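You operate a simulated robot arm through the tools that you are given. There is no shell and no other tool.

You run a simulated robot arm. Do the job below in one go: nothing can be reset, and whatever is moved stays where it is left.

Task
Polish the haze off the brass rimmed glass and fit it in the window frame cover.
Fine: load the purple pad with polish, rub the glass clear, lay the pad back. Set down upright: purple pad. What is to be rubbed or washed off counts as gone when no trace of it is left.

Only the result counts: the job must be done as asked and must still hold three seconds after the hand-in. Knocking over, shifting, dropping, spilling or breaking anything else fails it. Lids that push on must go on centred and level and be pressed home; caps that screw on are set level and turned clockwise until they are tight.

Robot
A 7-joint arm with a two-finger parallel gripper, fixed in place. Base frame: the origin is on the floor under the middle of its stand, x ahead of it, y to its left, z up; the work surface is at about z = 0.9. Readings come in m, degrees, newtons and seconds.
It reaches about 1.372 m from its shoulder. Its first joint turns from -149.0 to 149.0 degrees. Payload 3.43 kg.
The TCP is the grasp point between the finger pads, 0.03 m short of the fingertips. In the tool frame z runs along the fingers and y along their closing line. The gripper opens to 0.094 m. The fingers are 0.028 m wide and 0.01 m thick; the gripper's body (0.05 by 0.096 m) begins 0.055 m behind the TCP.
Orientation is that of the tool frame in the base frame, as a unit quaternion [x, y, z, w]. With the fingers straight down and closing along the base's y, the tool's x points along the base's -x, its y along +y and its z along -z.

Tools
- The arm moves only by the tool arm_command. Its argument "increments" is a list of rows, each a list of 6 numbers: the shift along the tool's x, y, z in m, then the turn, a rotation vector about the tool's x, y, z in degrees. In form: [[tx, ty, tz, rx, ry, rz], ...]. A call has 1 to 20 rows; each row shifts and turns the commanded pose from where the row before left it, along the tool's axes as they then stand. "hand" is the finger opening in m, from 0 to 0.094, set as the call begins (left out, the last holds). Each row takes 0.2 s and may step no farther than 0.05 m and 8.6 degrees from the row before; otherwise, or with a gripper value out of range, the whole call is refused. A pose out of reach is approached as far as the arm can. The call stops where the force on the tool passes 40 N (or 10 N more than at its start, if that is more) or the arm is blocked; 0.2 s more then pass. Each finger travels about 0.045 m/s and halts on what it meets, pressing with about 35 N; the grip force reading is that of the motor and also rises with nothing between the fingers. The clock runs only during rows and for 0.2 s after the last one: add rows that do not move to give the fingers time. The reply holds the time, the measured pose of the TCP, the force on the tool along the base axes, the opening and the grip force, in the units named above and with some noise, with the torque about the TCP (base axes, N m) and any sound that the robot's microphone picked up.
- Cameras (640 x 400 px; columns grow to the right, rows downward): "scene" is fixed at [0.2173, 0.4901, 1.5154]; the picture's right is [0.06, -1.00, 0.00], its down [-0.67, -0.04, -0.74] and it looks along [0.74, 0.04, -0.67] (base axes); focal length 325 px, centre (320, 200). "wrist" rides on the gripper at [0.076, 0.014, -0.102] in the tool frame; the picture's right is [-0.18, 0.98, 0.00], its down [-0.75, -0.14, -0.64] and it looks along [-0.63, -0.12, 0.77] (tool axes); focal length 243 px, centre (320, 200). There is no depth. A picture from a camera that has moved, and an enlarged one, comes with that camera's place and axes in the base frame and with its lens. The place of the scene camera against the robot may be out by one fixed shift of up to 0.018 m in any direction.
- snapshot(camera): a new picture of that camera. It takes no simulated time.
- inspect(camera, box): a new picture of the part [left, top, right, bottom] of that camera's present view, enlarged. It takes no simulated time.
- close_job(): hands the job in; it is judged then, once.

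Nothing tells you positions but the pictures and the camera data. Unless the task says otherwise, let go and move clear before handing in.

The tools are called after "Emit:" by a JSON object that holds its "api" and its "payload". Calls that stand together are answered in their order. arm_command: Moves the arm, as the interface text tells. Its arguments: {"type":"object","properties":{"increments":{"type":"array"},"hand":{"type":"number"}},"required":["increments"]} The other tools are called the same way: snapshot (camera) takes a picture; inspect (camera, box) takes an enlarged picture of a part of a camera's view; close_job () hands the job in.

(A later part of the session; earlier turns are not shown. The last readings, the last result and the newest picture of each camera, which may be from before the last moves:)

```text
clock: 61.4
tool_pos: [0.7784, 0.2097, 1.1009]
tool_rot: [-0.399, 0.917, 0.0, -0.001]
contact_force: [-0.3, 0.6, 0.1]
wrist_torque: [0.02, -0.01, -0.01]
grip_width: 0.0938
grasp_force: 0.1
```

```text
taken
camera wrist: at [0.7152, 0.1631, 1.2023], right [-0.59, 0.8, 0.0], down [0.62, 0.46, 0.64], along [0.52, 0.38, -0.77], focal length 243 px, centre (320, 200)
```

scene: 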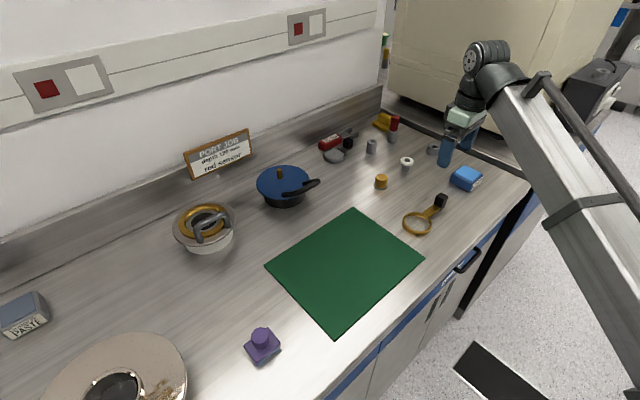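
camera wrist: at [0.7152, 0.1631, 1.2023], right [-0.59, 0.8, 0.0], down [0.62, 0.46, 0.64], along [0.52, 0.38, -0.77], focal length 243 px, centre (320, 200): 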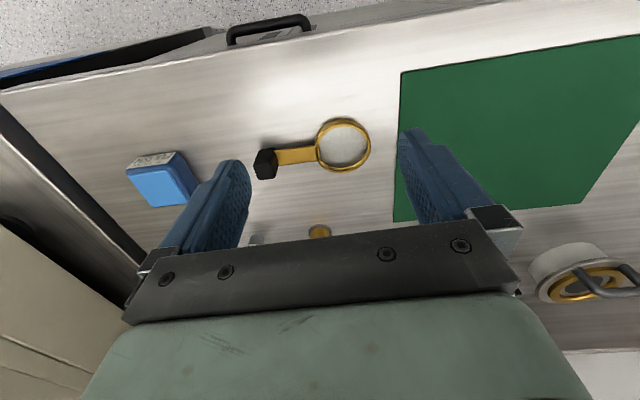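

Emit:
{"api": "inspect", "payload": {"camera": "wrist", "box": [305, 105, 385, 180]}}

Emit:
{"api": "inspect", "payload": {"camera": "wrist", "box": [240, 110, 380, 190]}}

```text
5.33 times, centred on (345, 142) of wrist
camera zoom: at [0.7152, 0.1631, 1.2023], right [-0.59, 0.8, 0.0], down [0.62, 0.46, 0.64], along [0.52, 0.38, -0.77], focal length 1294 px, centre (187, 507)
```

zoom: 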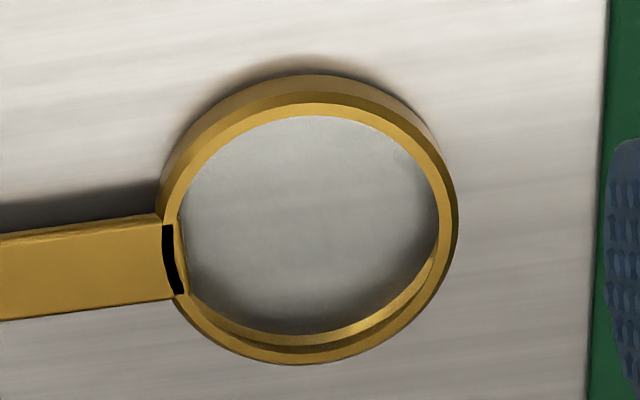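

```text
4.57 times, centred on (310, 150) of wrist
camera zoom: at [0.7152, 0.1631, 1.2023], right [-0.59, 0.8, 0.0], down [0.62, 0.46, 0.64], along [0.52, 0.38, -0.77], focal length 1109 px, centre (366, 429)
```

zoom: 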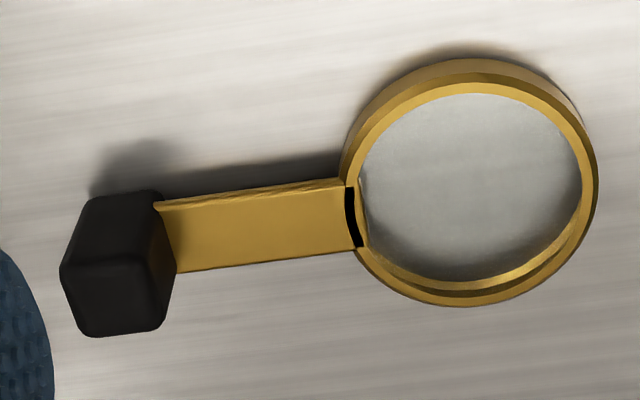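

The bright look depends on viewing angle, so it is mostly a reflection, but one view showed a greyish patch. I'll return to that view and check whether the patch moves with the camera.

Emit:
{"api": "arm_command", "payload": {"increments": [[-0.04, 0, 0, 0, 0, 0], [-0.04, 0, 0, 0, 0, 0], [0, 0, 0, 0, 0, 0]]}}

Emit:
{"api": "inspect", "payload": {"camera": "wrist", "box": [300, 40, 370, 120]}}

Emit:
{"api": "arm_command", "payload": {"increments": [[-0.02, 0, 0, 0, 0, 0], [0, 0, 0, 0, 0, 0]]}}

Emit:
{"api": "inspect", "payload": {"camera": "wrist", "box": [300, 10, 370, 90]}}

Emit:
{"api": "arm_command", "payload": {"increments": [[0.04, 0.02, 0, 0, 0, 0], [0, 0, 0, 0, 0, 0]]}}

Emit:
{"api": "inspect", "payload": {"camera": "wrist", "box": [270, 50, 360, 140]}}

```text
clock: 62.2
tool_pos: [0.832, 0.2706, 1.0989]
tool_rot: [-0.399, 0.917, 0.0, 0.0]
contact_force: [1.0, -0.4, -0.3]
wrist_torque: [-0.02, 0.01, -0.03]
grip_width: 0.0941
grasp_force: 0.1
```

```text
5.00 times, centred on (335, 80) of wrist
camera zoom: at [0.769, 0.2237, 1.2015], right [-0.59, 0.81, 0.0], down [0.62, 0.45, 0.64], along [0.52, 0.38, -0.77], focal length 1213 px, centre (245, 800)
```

zoom: 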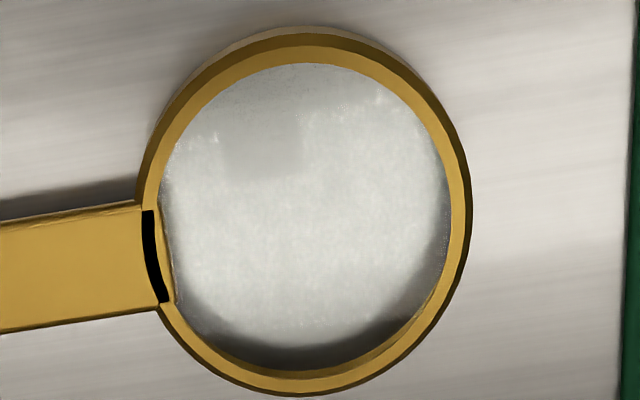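

```text
clock: 62.8
tool_pos: [0.8472, 0.2837, 1.0993]
tool_rot: [-0.399, 0.917, 0.001, 0.0]
contact_force: [0.2, -0.1, -0.2]
wrist_torque: [0.03, 0.02, 0.0]
grip_width: 0.0939
grasp_force: 0.1
```

```text
5.00 times, centred on (335, 50) of wrist
camera zoom: at [0.7836, 0.2371, 1.2011], right [-0.59, 0.81, 0.0], down [0.62, 0.45, 0.64], along [0.52, 0.38, -0.77], focal length 1213 px, centre (245, 950)
```

zoom: 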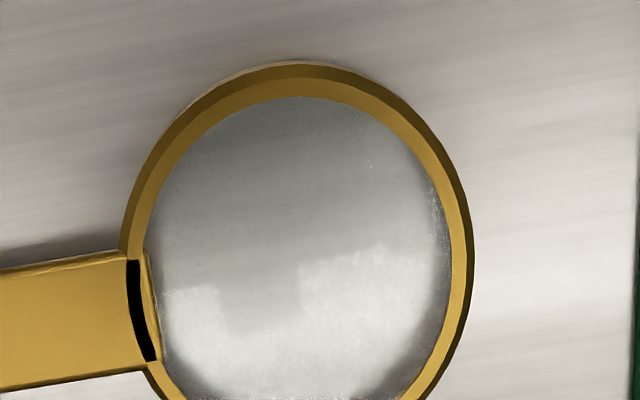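

```text
clock: 63.4
tool_pos: [0.8061, 0.2673, 1.1001]
tool_rot: [-0.398, 0.917, 0.0, 0.0]
contact_force: [-1.4, 0.1, 0.1]
wrist_torque: [0.01, 0.01, 0.04]
grip_width: 0.0938
grasp_force: 0.2
```

```text
4.44 times, centred on (315, 95) of wrist
camera zoom: at [0.7422, 0.2205, 1.2029], right [-0.59, 0.81, 0.0], down [0.62, 0.46, 0.64], along [0.52, 0.38, -0.77], focal length 1078 px, centre (342, 667)
```

zoom: 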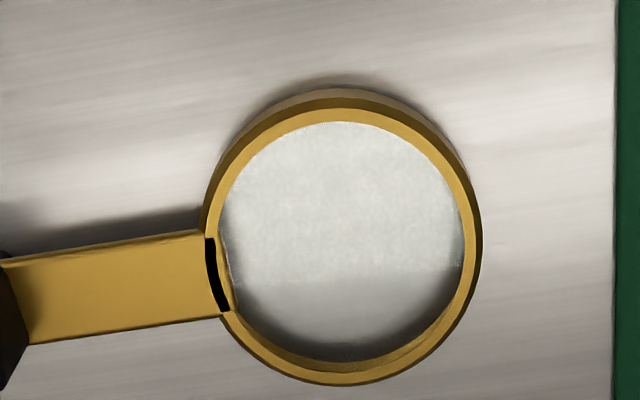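

The grey shape moved with the camera: it is the gripper's own reflection, so the glass is clean and mirror-clear. Now I'll move over the black grip, which is at about (0.895, 0.208) with its top at z≈0.940.

Emit:
{"api": "arm_command", "payload": {"increments": [[-0.0057, -0.0352, 0, 0, 0, 0], [-0.0057, -0.0352, 0, 0, 0, 0], [-0.0057, -0.0351, 0, 0, 0, 0], [0, 0, 0.04, 0, 0, 0], [0, 0, 0.04, 0, 0, 0], [0, 0, 0.015, 0, 0, 2], [0, 0, 0, 0, 0, 0]], "hand": 0.06}}

Emit:
{"api": "snapshot", "payload": {"camera": "wrist"}}

Emit:
{"api": "inspect", "payload": {"camera": "wrist", "box": [240, 60, 500, 220]}}

```text
clock: 65.0
tool_pos: [0.8929, 0.2083, 1.0064]
tool_rot: [-0.383, 0.924, 0.0, 0.0]
contact_force: [0.2, 0.7, -0.2]
wrist_torque: [-0.01, 0.02, -0.01]
grip_width: 0.0597
grasp_force: 0.0
```

```text
taken
camera wrist: at [0.8268, 0.1641, 1.108], right [-0.56, 0.83, 0.0], down [0.63, 0.43, 0.64], along [0.53, 0.36, -0.77], focal length 243 px, centre (320, 200)
```

wrist: 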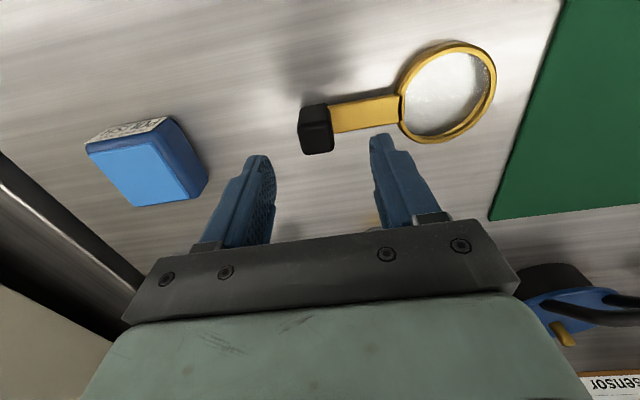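

```text
2.46 times, centred on (370, 140) of wrist
camera zoom: at [0.8268, 0.1641, 1.108], right [-0.56, 0.83, 0.0], down [0.63, 0.43, 0.64], along [0.53, 0.36, -0.77], focal length 597 px, centre (197, 348)
```

zoom: 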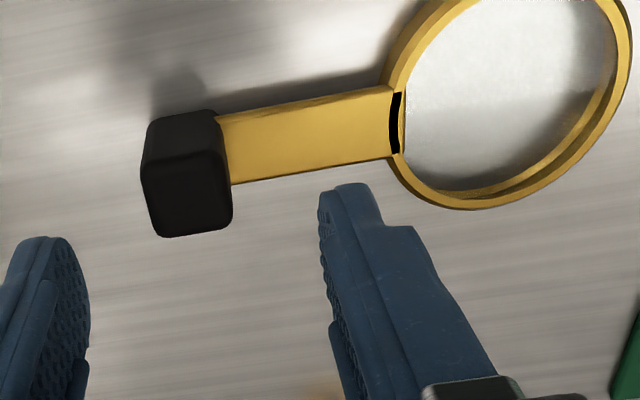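

Emit:
{"api": "arm_command", "payload": {"increments": [[-0.001, -0.002, 0.02, 0, 0, 0.9], [0, 0, 0.02, 0, 0, 0], [0, 0, 0.016, 0, 0, 0], [0, 0, 0, 0, 0, 0]]}}

Emit:
{"api": "snapshot", "payload": {"camera": "wrist"}}

Emit:
{"api": "inspect", "payload": {"camera": "scene", "box": [395, 150, 475, 240]}}

```text
clock: 66.0
tool_pos: [0.8945, 0.2072, 0.9488]
tool_rot: [-0.376, 0.927, 0.0, 0.0]
contact_force: [0.3, 0.3, -0.6]
wrist_torque: [0.02, -0.01, -0.01]
grip_width: 0.0599
grasp_force: 0.1
```

```text
taken
camera wrist: at [0.829, 0.1645, 1.0517], right [-0.55, 0.83, 0.0], down [0.64, 0.42, 0.64], along [0.54, 0.35, -0.77], focal length 243 px, centre (320, 200)
```

wrist: 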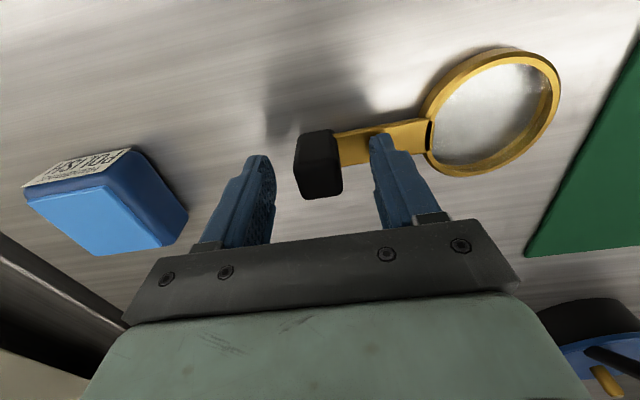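

```text
4.44 times, centred on (435, 195) of scene
camera zoom: at [0.2173, 0.4901, 1.5154], right [0.06, -1.0, 0.0], down [-0.67, -0.04, -0.74], along [0.74, 0.04, -0.67], focal length 1445 px, centre (-191, 222)
```

zoom: 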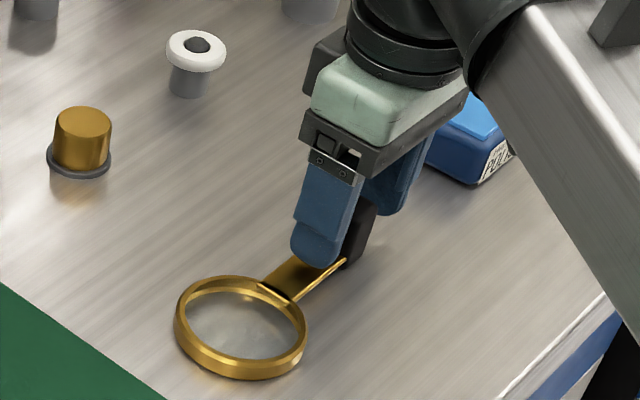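

The grip sits squarely between the fingers, with the glass-side fingertip just above the strip. I'll close on it.

Emit:
{"api": "arm_command", "payload": {"increments": [[0, 0, 0, 0, 0, 0], [0, 0, 0, 0, 0, 0], [0, 0, 0, 0, 0, 0], [0, 0, 0, 0, 0, 0], [0, 0, 0, 0, 0, 0]], "hand": 0.01}}

Emit:
{"api": "snapshot", "payload": {"camera": "wrist"}}

```text
clock: 67.2
tool_pos: [0.8941, 0.2068, 0.9493]
tool_rot: [-0.376, 0.926, -0.001, 0.0]
contact_force: [0.5, -0.2, -0.8]
wrist_torque: [-0.02, 0.03, 0.06]
grip_width: 0.0251
grasp_force: 35.0
```

```text
taken
camera wrist: at [0.8291, 0.1645, 1.0519], right [-0.55, 0.83, 0.0], down [0.64, 0.42, 0.64], along [0.54, 0.35, -0.77], focal length 243 px, centre (320, 200)
```

wrist: 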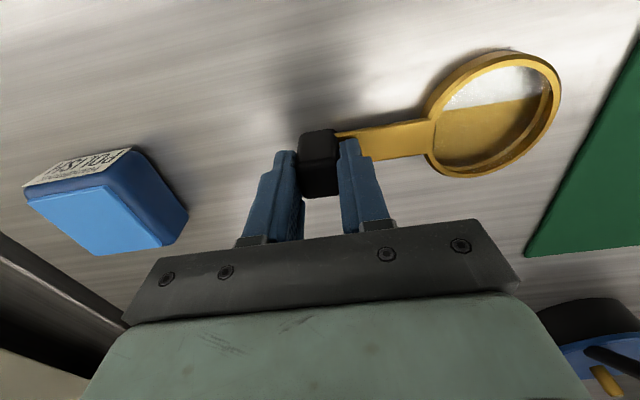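

Held at 0.025 m. I'll zoom in to measure where the glass's centre lies relative to the hand, then lift a little.

Emit:
{"api": "inspect", "payload": {"camera": "wrist", "box": [410, 30, 580, 190]}}

Emit:
{"api": "arm_command", "payload": {"increments": [[0, 0, -0.01, 0, 0, 0], [0, 0, -0.02, 0, 0, 0], [0, 0, -0.03, 0, 0, 0], [0, 0, 0, 0, 0, 0], [0, 0, 0, 0, 0, 0]]}}

Emit:
{"api": "inspect", "payload": {"camera": "wrist", "box": [410, 30, 580, 190]}}

Emit:
{"api": "inspect", "payload": {"camera": "scene", "box": [390, 130, 490, 240]}}

```text
2.50 times, centred on (495, 110) of wrist
camera zoom: at [0.8291, 0.1645, 1.0519], right [-0.55, 0.83, 0.0], down [0.64, 0.42, 0.64], along [0.54, 0.35, -0.77], focal length 606 px, centre (-118, 425)
```

zoom: 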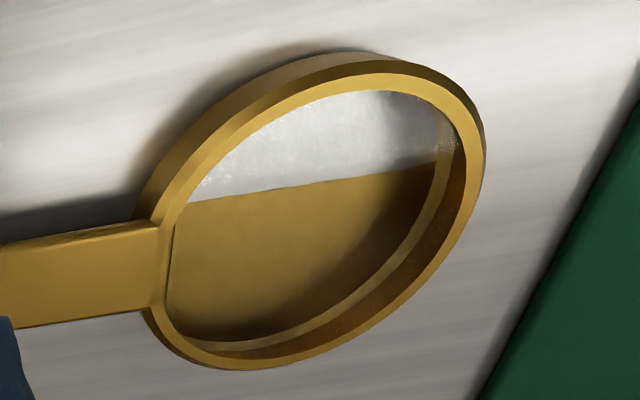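

```text
clock: 68.4
tool_pos: [0.8948, 0.2072, 1.0096]
tool_rot: [-0.375, 0.927, -0.001, 0.0]
contact_force: [0.6, -0.1, -1.6]
wrist_torque: [-0.09, -0.04, -0.02]
grip_width: 0.0253
grasp_force: 35.1
```

```text
2.50 times, centred on (495, 110) of wrist
camera zoom: at [0.829, 0.1642, 1.1119], right [-0.55, 0.83, 0.0], down [0.64, 0.42, 0.64], along [0.54, 0.35, -0.77], focal length 606 px, centre (-118, 425)
```

zoom: 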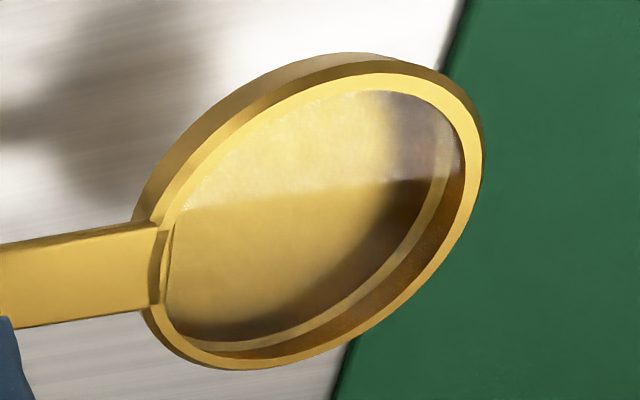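

```text
3.64 times, centred on (440, 185) of scene
camera zoom: at [0.2173, 0.4901, 1.5154], right [0.06, -1.0, 0.0], down [-0.67, -0.04, -0.74], along [0.74, 0.04, -0.67], focal length 1183 px, centre (-116, 254)
```

zoom: 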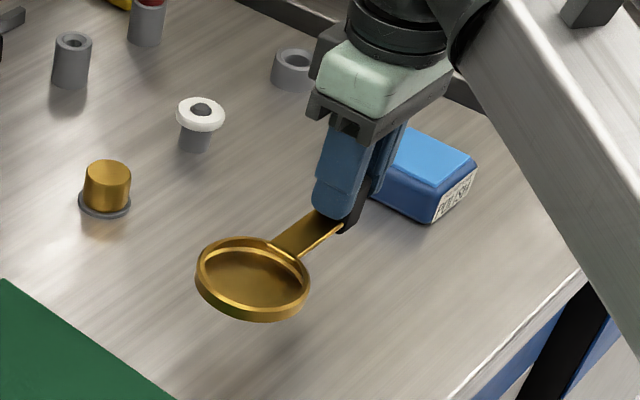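

The glass came up with the grip, but its pane looks golden now. I'll zoom in from the scene camera to understand what I'm seeing.

Emit:
{"api": "inspect", "payload": {"camera": "scene", "box": [435, 190, 485, 225]}}

Emit:
{"api": "snapshot", "payload": {"camera": "wrist"}}

Emit:
{"api": "snapshot", "payload": {"camera": "scene"}}

```text
11.43 times, centred on (460, 208) of scene
camera zoom: at [0.2173, 0.4901, 1.5154], right [0.06, -1.0, 0.0], down [-0.67, -0.04, -0.74], along [0.74, 0.04, -0.67], focal length 3717 px, centre (-1280, 114)
```

zoom: 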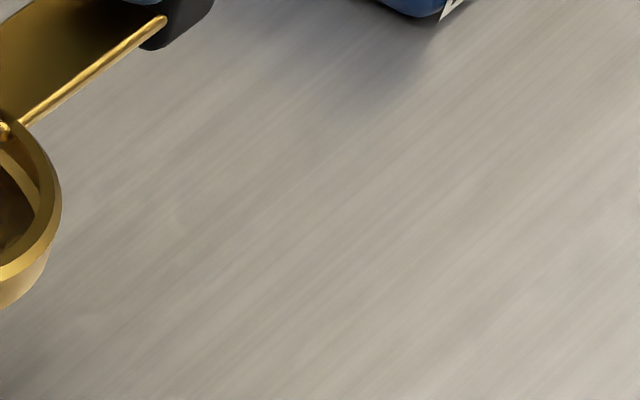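

```text
taken
camera wrist: at [0.829, 0.1642, 1.1119], right [-0.55, 0.83, 0.0], down [0.64, 0.42, 0.64], along [0.54, 0.35, -0.77], focal length 243 px, centre (320, 200)
```

wrist: 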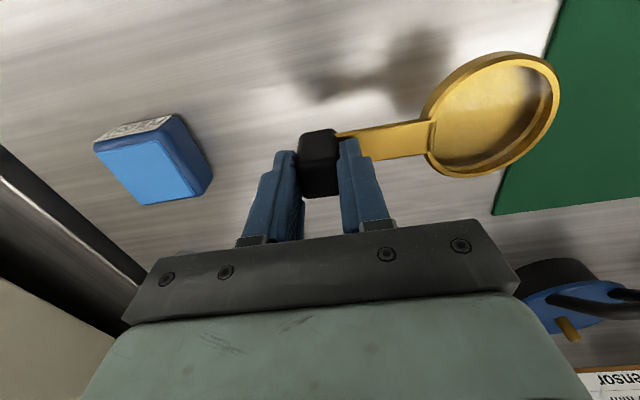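

```text
taken
```

scene: 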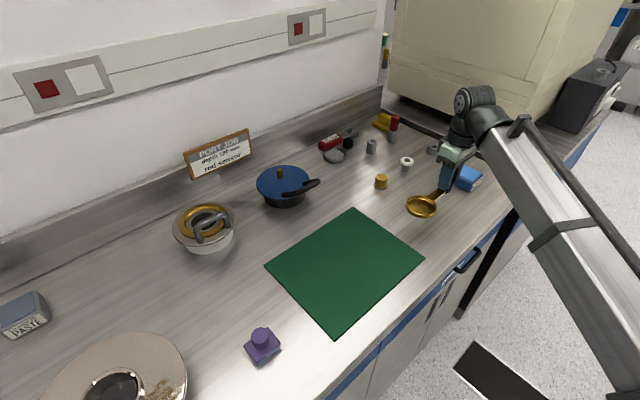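

The held glass is level; the golden look seems to be light within its frame, not haze. I'll raise it well clear and carry it over to the cover.

Emit:
{"api": "arm_command", "payload": {"increments": [[0, 0, -0.03, 0, 0, 0], [0, 0, -0.04, 0, 0, 0], [0, 0, -0.04, 0, 0, 0], [0, 0, -0.03, 0, 0, 0], [0, 0, 0, 0, 0, 0]]}}

Emit:
{"api": "arm_command", "payload": {"increments": [[-0.012, 0.016, 0, 0, 0, 0], [-0.0248, 0.033, 0, 0, 0, 0], [-0.0248, 0.033, 0, 0, 0, 0], [-0.0248, 0.033, 0, 0, 0, 0], [-0.0248, 0.033, 0, 0, 0, 0], [-0.0248, 0.033, 0, 0, 0, 0], [-0.0248, 0.033, 0, 0, 0, 0], [-0.0248, 0.033, 0, 0, 0, 0], [-0.0248, 0.033, 0, 0, 0, 0], [-0.0248, 0.033, 0, 0, 0, 0], [-0.0248, 0.033, 0, 0, 0, 0], [-0.0248, 0.033, 0, 0, 0, 0], [-0.0248, 0.033, 0, 0, 0, 0], [-0.0127, 0.0164, 0, 0, 0, 0], [0, 0, 0, 0, 0, 0]]}}

Emit:
{"api": "snapshot", "payload": {"camera": "wrist"}}

Emit:
{"api": "snapshot", "payload": {"camera": "scene"}}

```text
clock: 69.6
tool_pos: [0.8936, 0.2072, 1.1501]
tool_rot: [-0.376, 0.927, -0.001, 0.0]
contact_force: [-0.1, 0.6, -1.8]
wrist_torque: [-0.05, -0.06, 0.0]
grip_width: 0.0251
grasp_force: 35.4
```

```text
clock: 72.8
tool_pos: [0.829, 0.7389, 1.1491]
tool_rot: [-0.375, 0.927, 0.0, 0.0]
contact_force: [0.6, -1.3, -0.4]
wrist_torque: [-0.1, -0.03, -0.01]
grip_width: 0.0253
grasp_force: 35.3
```

```text
taken
camera wrist: at [0.7641, 0.6957, 1.2519], right [-0.55, 0.83, 0.0], down [0.64, 0.42, 0.64], along [0.54, 0.35, -0.77], focal length 243 px, centre (320, 200)
```

wrist: 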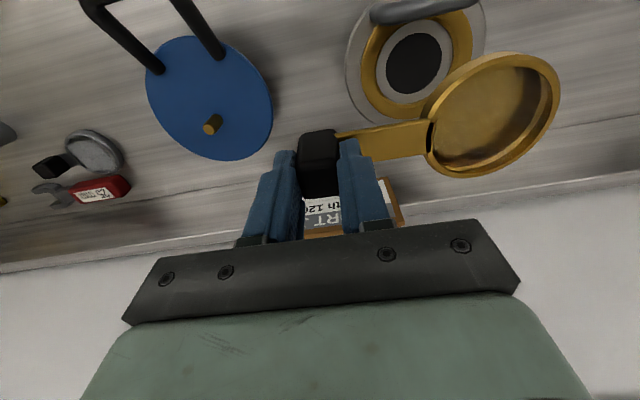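

```text
taken
```

scene: 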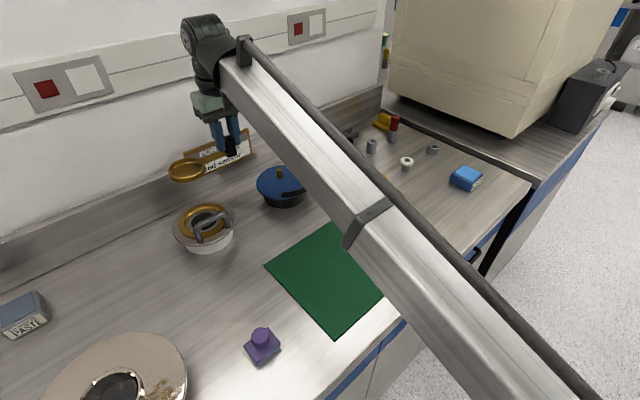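

Emit:
{"api": "inspect", "payload": {"camera": "wrist", "box": [330, 0, 580, 190]}}

Emit:
{"api": "inspect", "payload": {"camera": "scene", "box": [150, 100, 270, 260]}}

```text
2.11 times, centred on (455, 95) of wrist
camera zoom: at [0.7641, 0.6957, 1.2519], right [-0.55, 0.83, 0.0], down [0.64, 0.42, 0.64], along [0.54, 0.35, -0.77], focal length 511 px, centre (36, 421)
```

zoom: 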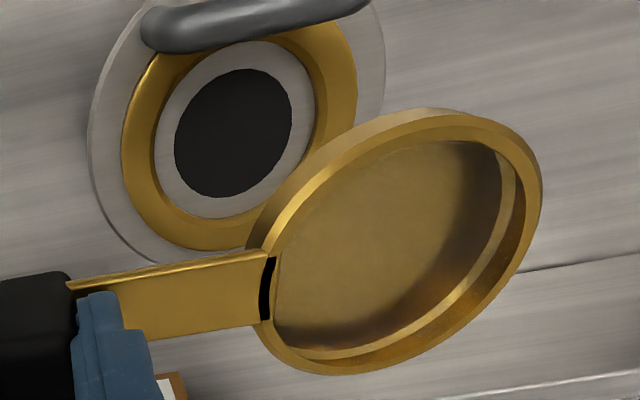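

```text
2.50 times, centred on (210, 180) of scene
camera zoom: at [0.2173, 0.4901, 1.5154], right [0.06, -1.0, 0.0], down [-0.67, -0.04, -0.74], along [0.74, 0.04, -0.67], focal length 813 px, centre (595, 250)
```

zoom: 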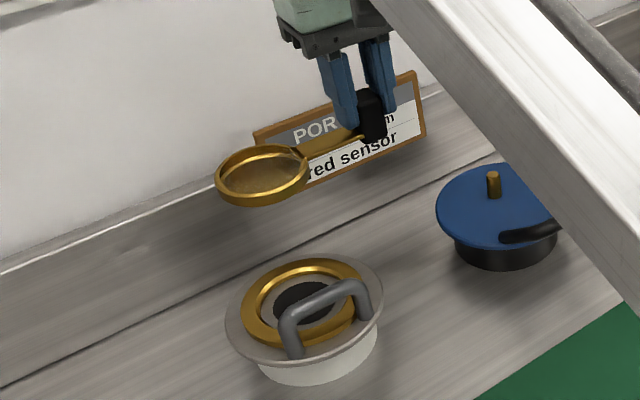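

The seat centre computes to about (0.756, 0.813) from here too. I'll lower the glass to about 3 cm above the seat and compare the two rings.

Emit:
{"api": "arm_command", "payload": {"increments": [[0.002, 0.002, 0.03, 0, 0, 0], [0, 0, 0.04, 0, 0, 0], [0, 0, 0.03, 0, 0, 0], [0, 0, 0.01, 0, 0, 0], [0, 0, 0, 0, 0, 0]]}}

Emit:
{"api": "snapshot", "payload": {"camera": "wrist"}}

Emit:
{"api": "inspect", "payload": {"camera": "wrist", "box": [380, 10, 600, 200]}}

Emit:
{"api": "inspect", "payload": {"camera": "scene", "box": [150, 140, 270, 260]}}

```text
clock: 74.0
tool_pos: [0.8245, 0.7392, 1.0388]
tool_rot: [-0.375, 0.927, 0.0, 0.0]
contact_force: [0.0, 0.0, -1.4]
wrist_torque: [-0.07, -0.01, 0.01]
grip_width: 0.0255
grasp_force: 35.3
```

```text
taken
camera wrist: at [0.7596, 0.6949, 1.1407], right [-0.55, 0.83, 0.0], down [0.64, 0.42, 0.64], along [0.54, 0.35, -0.77], focal length 243 px, centre (320, 200)
```

wrist: 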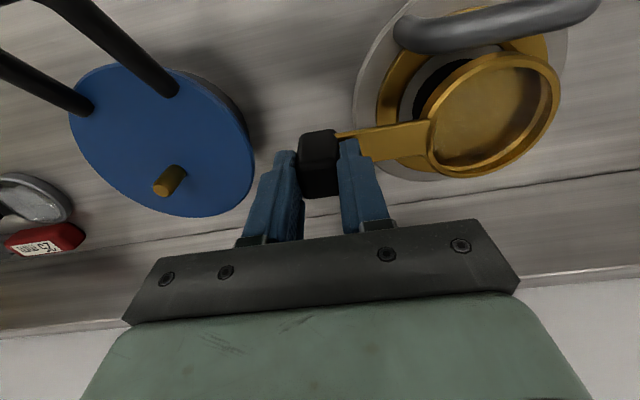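

```text
2.11 times, centred on (490, 105) of wrist
camera zoom: at [0.7596, 0.6949, 1.1407], right [-0.55, 0.83, 0.0], down [0.64, 0.42, 0.64], along [0.54, 0.35, -0.77], focal length 511 px, centre (-38, 400)
```

zoom: 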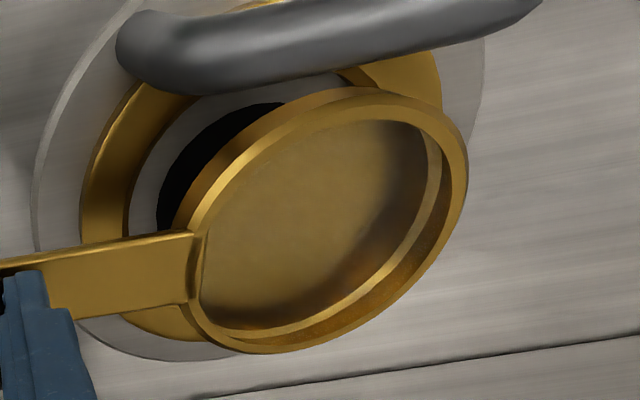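

```text
3.33 times, centred on (210, 200) of scene
camera zoom: at [0.2173, 0.4901, 1.5154], right [0.06, -1.0, 0.0], down [-0.67, -0.04, -0.74], along [0.74, 0.04, -0.67], focal length 1084 px, centre (687, 200)
```

zoom: 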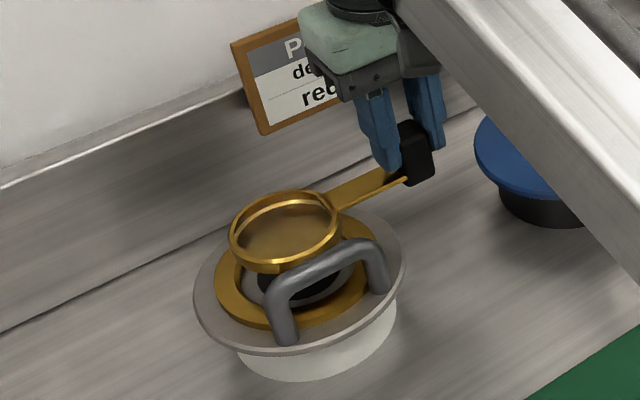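

The seat's projected position matches my estimate to within a millimetre. Now I'll zoom on the held rim to pin down its centre in the hand.

Emit:
{"api": "inspect", "payload": {"camera": "wrist", "box": [420, 40, 570, 190]}}

```text
2.67 times, centred on (495, 115) of wrist
camera zoom: at [0.7596, 0.6949, 1.1407], right [-0.55, 0.83, 0.0], down [0.64, 0.42, 0.64], along [0.54, 0.35, -0.77], focal length 647 px, centre (-147, 427)
```

zoom: 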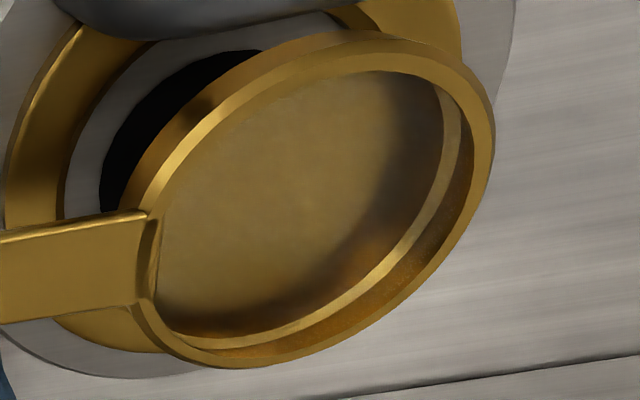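

I find the glass centre at tool offset of about (0.000, 0.101) and the seat at about (-0.002, 0.1015), so I need about a 2 mm correction. I'll apply it and descend to just above the ring.

Emit:
{"api": "arm_command", "payload": {"increments": [[-0.002, 0.0005, 0.01, 0, 0, 0], [0, 0, 0.01, 0, 0, 0], [0, 0, 0.005, 0, 0, 0], [0, 0, 0, 0, 0, 0]]}}

Emit:
{"api": "inspect", "payload": {"camera": "wrist", "box": [340, 0, 600, 200]}}

Emit:
{"api": "inspect", "payload": {"camera": "scene", "box": [160, 180, 260, 260]}}

```text
clock: 75.0
tool_pos: [0.8266, 0.7413, 1.0146]
tool_rot: [-0.375, 0.927, 0.0, 0.001]
contact_force: [0.0, -0.6, -1.8]
wrist_torque: [-0.07, -0.06, 0.02]
grip_width: 0.0255
grasp_force: 35.2
```

```text
2.00 times, centred on (470, 100) of wrist
camera zoom: at [0.7609, 0.6971, 1.1162], right [-0.55, 0.83, 0.0], down [0.64, 0.42, 0.64], along [0.54, 0.35, -0.77], focal length 485 px, centre (20, 400)
```

zoom: 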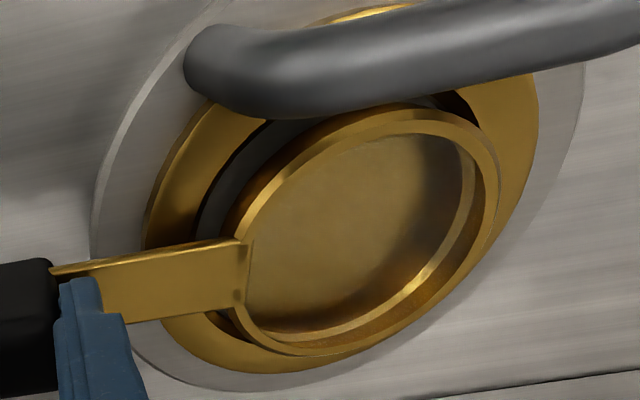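

```text
5.00 times, centred on (210, 220) of scene
camera zoom: at [0.2173, 0.4901, 1.5154], right [0.06, -1.0, 0.0], down [-0.67, -0.04, -0.74], along [0.74, 0.04, -0.67], focal length 1626 px, centre (870, 100)
```

zoom: 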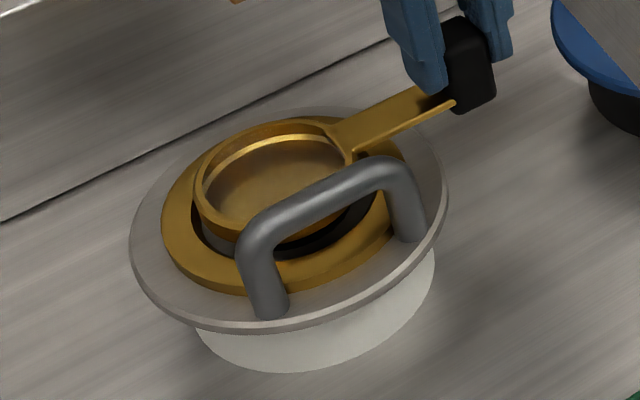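

Ring centre (−0.000, 0.100) and glass centre (0.000, 0.101) agree within about 1 mm. I'll keep lowering in small steps.

Emit:
{"api": "arm_command", "payload": {"increments": [[0, -0.0005, 0.004, 0, 0, 0], [0, 0, 0.003, 0, 0, 0], [0, 0, 0, 0, 0, 0]]}}

Emit:
{"api": "inspect", "payload": {"camera": "wrist", "box": [340, 0, 600, 200]}}

Emit:
{"api": "inspect", "payload": {"camera": "scene", "box": [170, 190, 250, 250]}}

```text
clock: 75.8
tool_pos: [0.8265, 0.7405, 1.0069]
tool_rot: [-0.376, 0.927, 0.0, 0.0]
contact_force: [-0.4, 0.0, -1.7]
wrist_torque: [-0.07, -0.07, 0.02]
grip_width: 0.0253
grasp_force: 35.3
```

```text
2.00 times, centred on (470, 100) of wrist
camera zoom: at [0.7613, 0.697, 1.1094], right [-0.55, 0.83, 0.0], down [0.64, 0.42, 0.64], along [0.54, 0.35, -0.77], focal length 485 px, centre (20, 400)
```

zoom: 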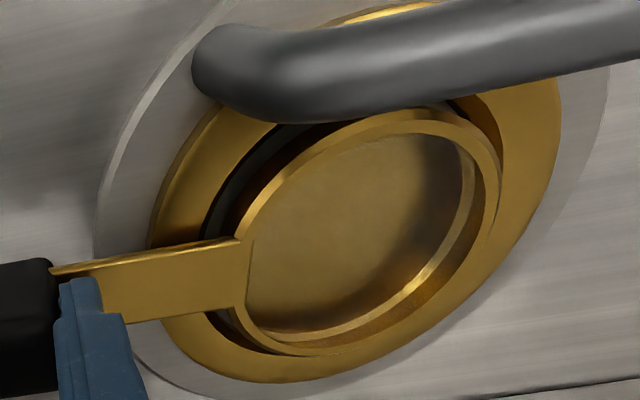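

```text
6.67 times, centred on (210, 220) of scene
camera zoom: at [0.2173, 0.4901, 1.5154], right [0.06, -1.0, 0.0], down [-0.67, -0.04, -0.74], along [0.74, 0.04, -0.67], focal length 2168 px, centre (1053, 67)
```

zoom: 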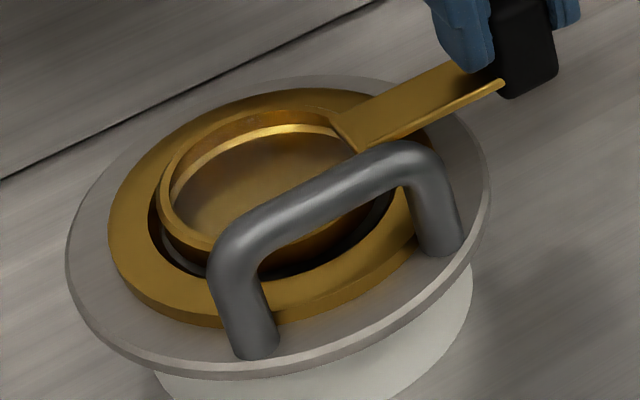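

The rim is entering the ring and the centres still agree within 1 mm. I'll continue down until it seats.

Emit:
{"api": "arm_command", "payload": {"increments": [[0, -0.0005, 0.0015, 0, 0, 0], [0, 0, 0.0015, 0, 0, 0], [0, 0, 0, 0, 0, 0]]}}

Emit:
{"api": "arm_command", "payload": {"increments": [[0, 0, 0.0015, 0, 0, 0], [0, 0, 0, 0, 0, 0]]}}

```text
clock: 76.6
tool_pos: [0.8256, 0.7397, 1.0041]
tool_rot: [-0.375, 0.927, 0.0, -0.001]
contact_force: [0.1, -0.1, -0.2]
wrist_torque: [-0.03, -0.04, -0.02]
grip_width: 0.025
grasp_force: 35.0
```

```text
clock: 77.2
tool_pos: [0.8258, 0.7392, 1.0028]
tool_rot: [-0.375, 0.927, -0.001, 0.0]
contact_force: [0.3, 0.4, 0.8]
wrist_torque: [0.07, 0.05, 0.0]
grip_width: 0.025
grasp_force: 34.6
```

Emit:
{"api": "inspect", "payload": {"camera": "wrist", "box": [340, 0, 600, 200]}}

Emit:
{"api": "inspect", "payload": {"camera": "scene", "box": [170, 190, 250, 250]}}

```text
2.00 times, centred on (470, 100) of wrist
camera zoom: at [0.7615, 0.6964, 1.105], right [-0.55, 0.83, 0.0], down [0.64, 0.42, 0.64], along [0.54, 0.35, -0.77], focal length 485 px, centre (20, 400)
```

zoom: 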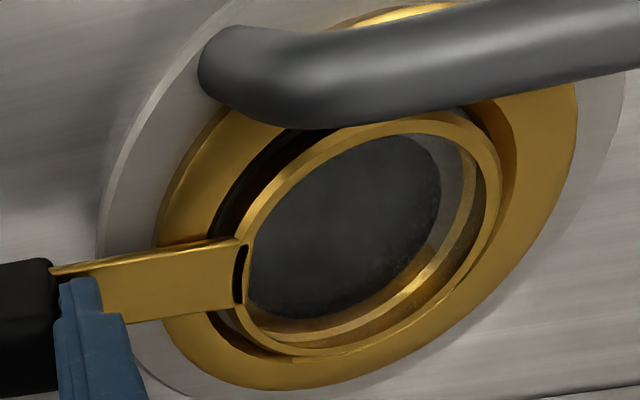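

```text
6.67 times, centred on (210, 220) of scene
camera zoom: at [0.2173, 0.4901, 1.5154], right [0.06, -1.0, 0.0], down [-0.67, -0.04, -0.74], along [0.74, 0.04, -0.67], focal length 2168 px, centre (1053, 67)
```

zoom: 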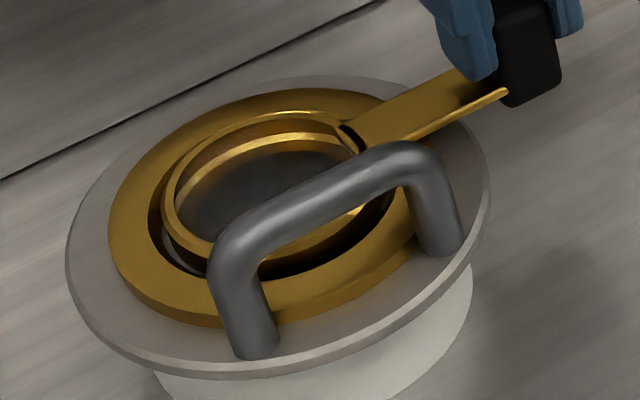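

The glass has seated: the dark opening now shows through the pane, and rim and ring are concentric within about 1 mm. I'll settle it a touch and then let go.

Emit:
{"api": "arm_command", "payload": {"increments": [[0, 0, 0.0004, 0, 0, 0], [0, 0, 0, 0, 0, 0], [0, 0, 0, 0, 0, 0]]}}

Emit:
{"api": "inspect", "payload": {"camera": "wrist", "box": [340, 0, 600, 200]}}

```text
clock: 78.0
tool_pos: [0.8274, 0.7394, 1.0024]
tool_rot: [-0.375, 0.927, 0.0, 0.0]
contact_force: [-1.0, -2.0, 0.7]
wrist_torque: [0.01, 0.05, 0.15]
grip_width: 0.025
grasp_force: 35.4
```

```text
2.00 times, centred on (470, 100) of wrist
camera zoom: at [0.7616, 0.6966, 1.1049], right [-0.55, 0.83, 0.0], down [0.64, 0.42, 0.64], along [0.54, 0.35, -0.77], focal length 485 px, centre (20, 400)
```

zoom: 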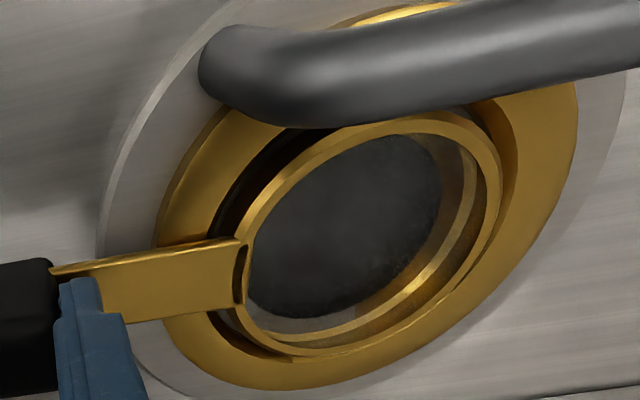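

Emit:
{"api": "arm_command", "payload": {"increments": [[0, 0, 0.0005, 0, 0, 0], [0, 0, 0, 0, 0, 0]]}}

Emit:
{"api": "arm_command", "payload": {"increments": [[0, 0, 0.0005, 0, 0, 0], [0, 0, 0, 0, 0, 0]]}}

Emit:
{"api": "inspect", "payload": {"camera": "wrist", "box": [340, 0, 600, 200]}}

```text
clock: 78.6
tool_pos: [0.8271, 0.7394, 1.0026]
tool_rot: [-0.376, 0.927, 0.0, 0.0]
contact_force: [0.4, -0.2, 5.0]
wrist_torque: [0.14, 0.2, 0.01]
grip_width: 0.0251
grasp_force: 35.0
```

```text
clock: 79.2
tool_pos: [0.8261, 0.7398, 1.0027]
tool_rot: [-0.375, 0.927, 0.001, 0.001]
contact_force: [2.2, -1.7, 10.0]
wrist_torque: [0.27, 0.26, -0.02]
grip_width: 0.0255
grasp_force: 35.2
```

```text
2.00 times, centred on (470, 100) of wrist
camera zoom: at [0.7615, 0.6964, 1.1044], right [-0.55, 0.83, 0.0], down [0.64, 0.42, 0.64], along [0.54, 0.35, -0.77], focal length 485 px, centre (20, 400)
```

zoom: 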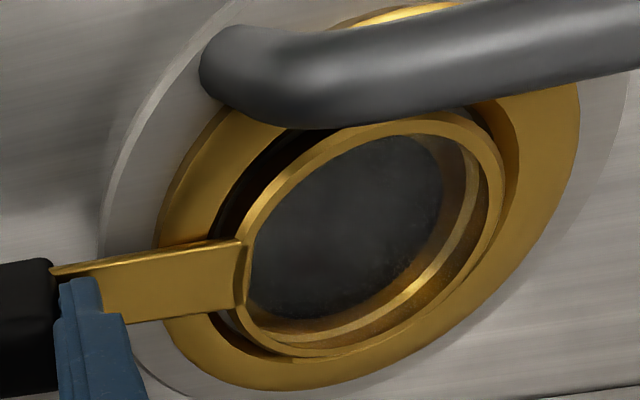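

It's firmly seated, with force rising to 10 N. I'll relax the push, then open the fingers.

Emit:
{"api": "arm_command", "payload": {"increments": [[0, 0, -0.0008, 0, 0, 0], [0, 0, 0, 0, 0, 0]]}}

Emit:
{"api": "arm_command", "payload": {"increments": [[0, 0, 0, 0, 0, 0], [0, 0, 0, 0, 0, 0], [0, 0, 0, 0, 0, 0]], "hand": 0.055}}

Emit:
{"api": "inspect", "payload": {"camera": "wrist", "box": [280, 0, 600, 220]}}

Emit:
{"api": "inspect", "payload": {"camera": "scene", "box": [170, 180, 260, 250]}}

```text
clock: 79.8
tool_pos: [0.8262, 0.7396, 1.0021]
tool_rot: [-0.375, 0.927, -0.001, 0.0]
contact_force: [2.8, -4.1, 5.7]
wrist_torque: [0.07, 0.12, 0.1]
grip_width: 0.0252
grasp_force: 34.7
```

```text
clock: 80.6
tool_pos: [0.8281, 0.7404, 1.0012]
tool_rot: [-0.375, 0.927, 0.0, 0.0]
contact_force: [0.1, 0.0, -0.6]
wrist_torque: [-0.03, 0.0, 0.02]
grip_width: 0.0551
grasp_force: 0.0
```

```text
1.82 times, centred on (440, 110) of wrist
camera zoom: at [0.7616, 0.6972, 1.1044], right [-0.55, 0.83, 0.0], down [0.64, 0.42, 0.64], along [0.54, 0.35, -0.77], focal length 441 px, centre (102, 364)
```

zoom: 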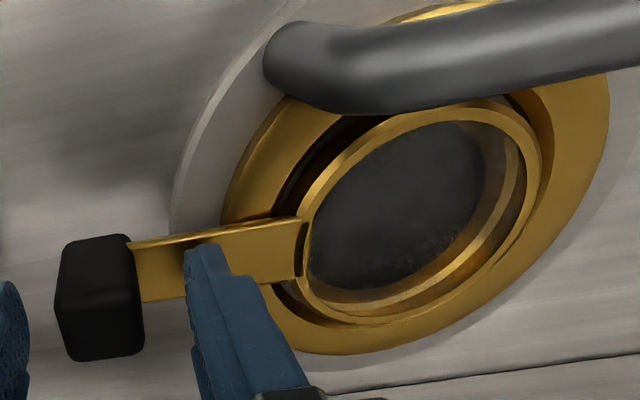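

```text
5.71 times, centred on (215, 215) of scene
camera zoom: at [0.2173, 0.4901, 1.5154], right [0.06, -1.0, 0.0], down [-0.67, -0.04, -0.74], along [0.74, 0.04, -0.67], focal length 1858 px, centre (920, 114)
```

zoom: 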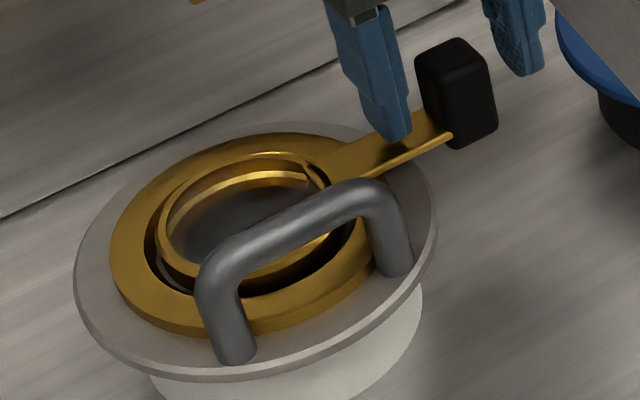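

The glass stays put after release. I'll rise straight up clear of the grip and inspect from above.

Emit:
{"api": "arm_command", "payload": {"increments": [[0, 0, -0.02, 0, 0, 0], [0, 0, -0.03, 0, 0, 0], [0, 0, -0.04, 0, 0, 0], [0, 0, -0.04, 0, 0, 0], [0, 0, 0, 0, 0, 0]]}}

Emit:
{"api": "snapshot", "payload": {"camera": "wrist"}}

Emit:
{"api": "snapshot", "payload": {"camera": "scene"}}

Emit:
{"api": "inspect", "payload": {"camera": "scene", "box": [170, 180, 260, 250]}}

```text
clock: 81.8
tool_pos: [0.8244, 0.7406, 1.132]
tool_rot: [-0.376, 0.927, 0.0, 0.0]
contact_force: [-0.4, 0.3, 0.2]
wrist_torque: [-0.02, -0.06, -0.03]
grip_width: 0.0549
grasp_force: 0.1
```

```text
taken
camera wrist: at [0.7599, 0.6979, 1.2344], right [-0.55, 0.83, 0.0], down [0.64, 0.42, 0.64], along [0.54, 0.35, -0.77], focal length 243 px, centre (320, 200)
```

wrist: 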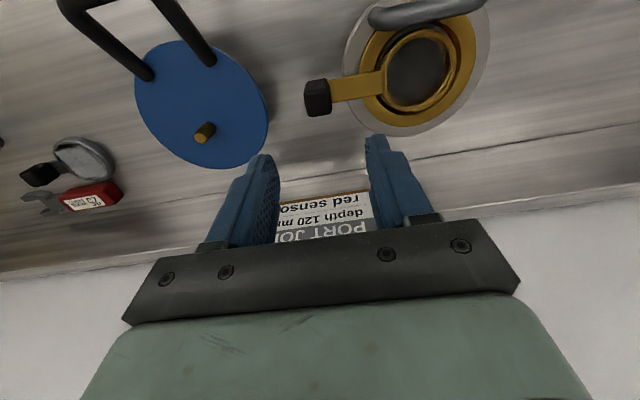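

```text
taken
```

scene: 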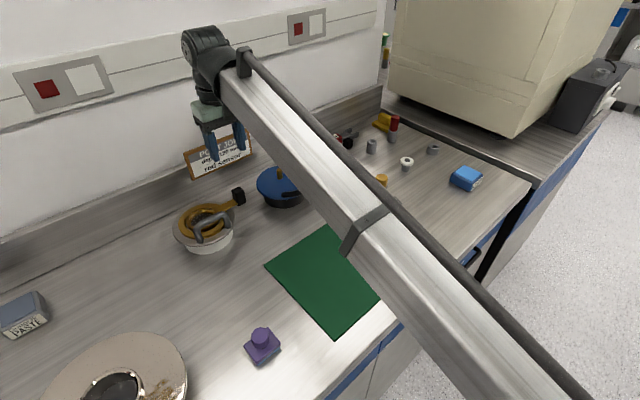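

```text
5.71 times, centred on (215, 215) of scene
camera zoom: at [0.2173, 0.4901, 1.5154], right [0.06, -1.0, 0.0], down [-0.67, -0.04, -0.74], along [0.74, 0.04, -0.67], focal length 1858 px, centre (920, 114)
```

zoom: 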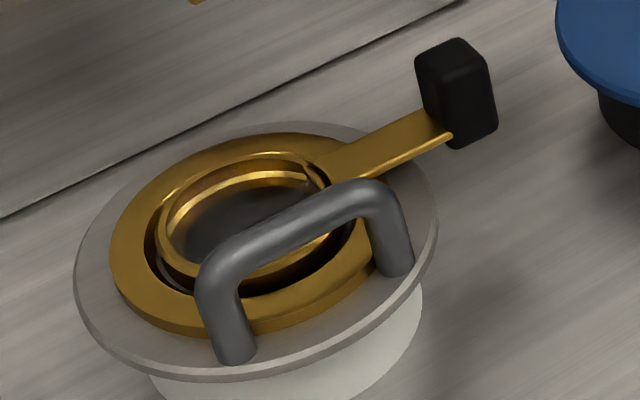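

Emit:
{"api": "inspect", "payload": {"camera": "wrist", "box": [290, 0, 500, 145]}}

Emit:
{"api": "arm_command", "payload": {"increments": [[0, 0, -0.02, 0, 0, 8], [0, 0, 0, 0, 0, 8], [0, 0, 0, 0, 0, 8], [0, 0, 0, 0, 0, 8], [0, 0, 0, 0, 0, 8], [0, 0, 0, 0, 0, 4.1], [0.04, 0.02, 0, 0, 0, 0], [0.04, 0.02, 0, 0, 0, 0], [0.04, 0.02, 0, 0, 0, 0], [0.015, 0.02, 0, 0, 0, 0], [0, 0, 0, 0, 0, 0]]}}

Emit:
{"api": "snapshot", "payload": {"camera": "wrist"}}

```text
2.76 times, centred on (395, 72) of wrist
camera zoom: at [0.7599, 0.6979, 1.2344], right [-0.55, 0.83, 0.0], down [0.64, 0.42, 0.64], along [0.54, 0.35, -0.77], focal length 669 px, centre (113, 552)
```

zoom: 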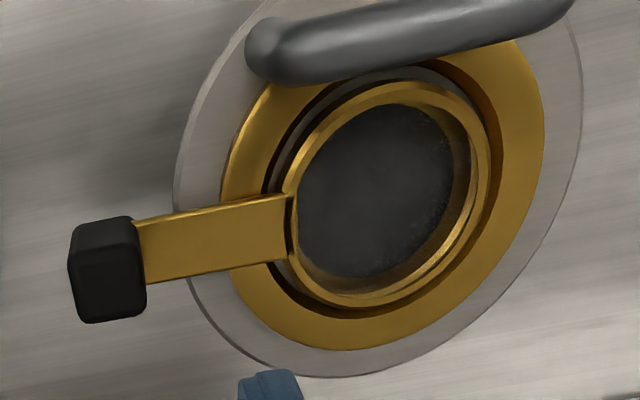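

```text
clock: 84.2
tool_pos: [0.6937, 0.8215, 1.1516]
tool_rot: [0.0, 1.0, 0.0, 0.0]
contact_force: [0.0, 0.8, 0.4]
wrist_torque: [0.01, 0.01, -0.02]
grip_width: 0.0554
grasp_force: 0.0
```

```text
taken
camera wrist: at [0.6168, 0.8343, 1.2543], right [0.18, 0.98, 0.0], down [0.75, -0.14, 0.64], along [0.63, -0.12, -0.77], focal length 243 px, centre (320, 200)
```

wrist: 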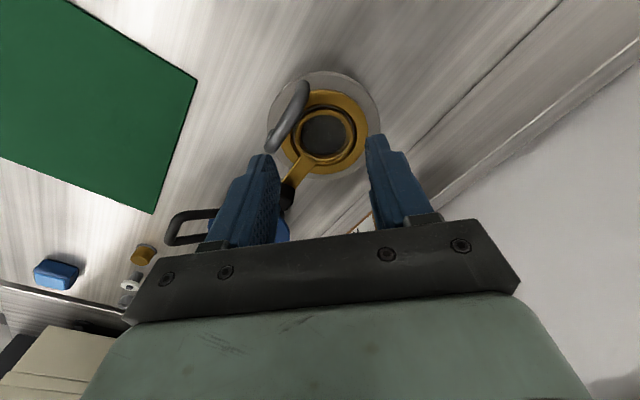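

Emit:
{"api": "inspect", "payload": {"camera": "wrist", "box": [260, 60, 390, 200]}}

Emit:
{"api": "inspect", "payload": {"camera": "wrist", "box": [290, 90, 370, 170]}}

```text
2.86 times, centred on (325, 130) of wrist
camera zoom: at [0.6168, 0.8343, 1.2543], right [0.18, 0.98, 0.0], down [0.75, -0.14, 0.64], along [0.63, -0.12, -0.77], focal length 693 px, centre (306, 400)
```

zoom: 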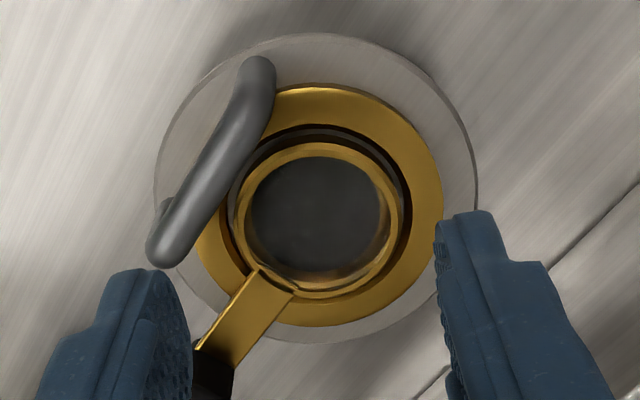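

```text
5.00 times, centred on (330, 130) of wrist
camera zoom: at [0.6168, 0.8343, 1.2543], right [0.18, 0.98, 0.0], down [0.75, -0.14, 0.64], along [0.63, -0.12, -0.77], focal length 1213 px, centre (270, 550)
```

zoom: 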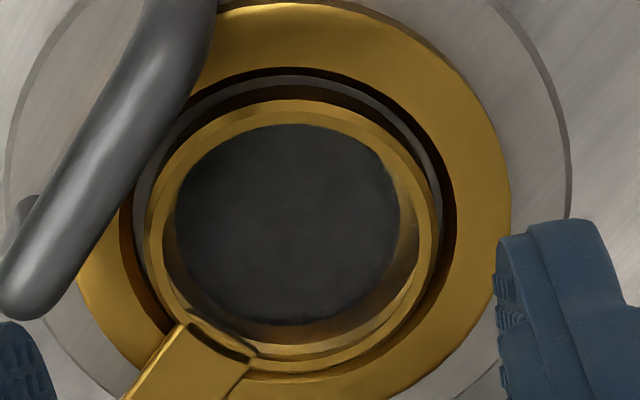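

From above, the glass is centred in the ring. I also want a low side view to confirm that it lies level and fully home, so I'll back off and tilt the camera.

Emit:
{"api": "arm_command", "payload": {"increments": [[0.04, -0.005, 0.01, 0, 0, 0], [0.04, -0.005, 0.01, 0, 0, 0], [0.04, -0.005, 0.01, 0, 0, 0], [0.04, -0.005, 0.01, 0, 0, 0], [0.034, 0, 0.02, 0, 0, 0], [0, 0, 0, 0, -7.5, 0], [0, 0, 0, 0, -7.5, 0], [0, 0, 0, 0, -7.5, 0], [0, 0, 0, 0, -7.5, 0], [0, 0, 0, 0, 0, 0]], "hand": 0.094}}

Emit:
{"api": "snapshot", "payload": {"camera": "wrist"}}

```text
clock: 86.4
tool_pos: [0.4973, 0.8007, 1.0925]
tool_rot: [-0.001, 0.966, 0.0, 0.259]
contact_force: [-0.1, 1.0, 0.5]
wrist_torque: [-0.03, 0.0, 0.01]
grip_width: 0.094
grasp_force: 0.2
```

```text
taken
camera wrist: at [0.3797, 0.8152, 1.1425], right [0.16, 0.98, 0.09], down [0.33, -0.14, 0.93], along [0.93, -0.12, -0.35], focal length 243 px, centre (320, 200)
```

wrist: 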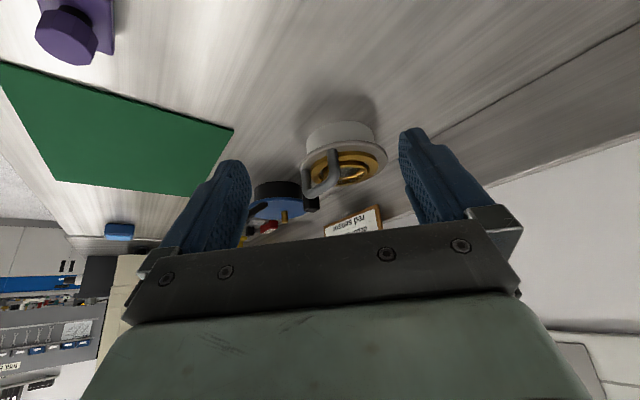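

Emit:
{"api": "inspect", "payload": {"camera": "wrist", "box": [285, 110, 405, 215]}}

Emit:
{"api": "inspect", "payload": {"camera": "wrist", "box": [300, 135, 380, 200]}}

```text
3.81 times, centred on (345, 162) of wrist
camera zoom: at [0.3797, 0.8152, 1.1425], right [0.16, 0.98, 0.09], down [0.33, -0.14, 0.93], along [0.93, -0.12, -0.35], focal length 924 px, centre (225, 343)
```

zoom: 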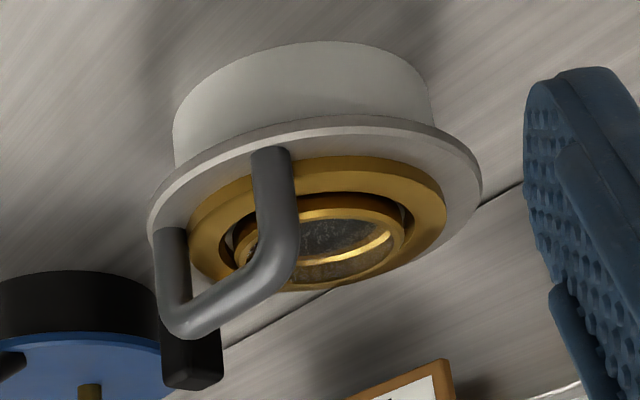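

```text
6.15 times, centred on (340, 168) of wrist
camera zoom: at [0.3797, 0.8152, 1.1425], right [0.16, 0.98, 0.09], down [0.33, -0.14, 0.93], along [0.93, -0.12, -0.35], focal length 1493 px, centre (197, 400)
```

zoom: 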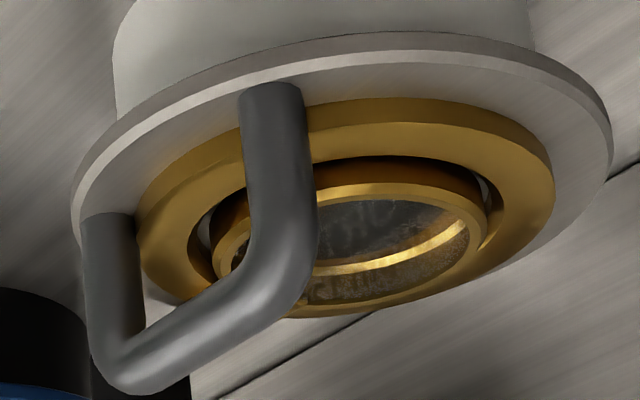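

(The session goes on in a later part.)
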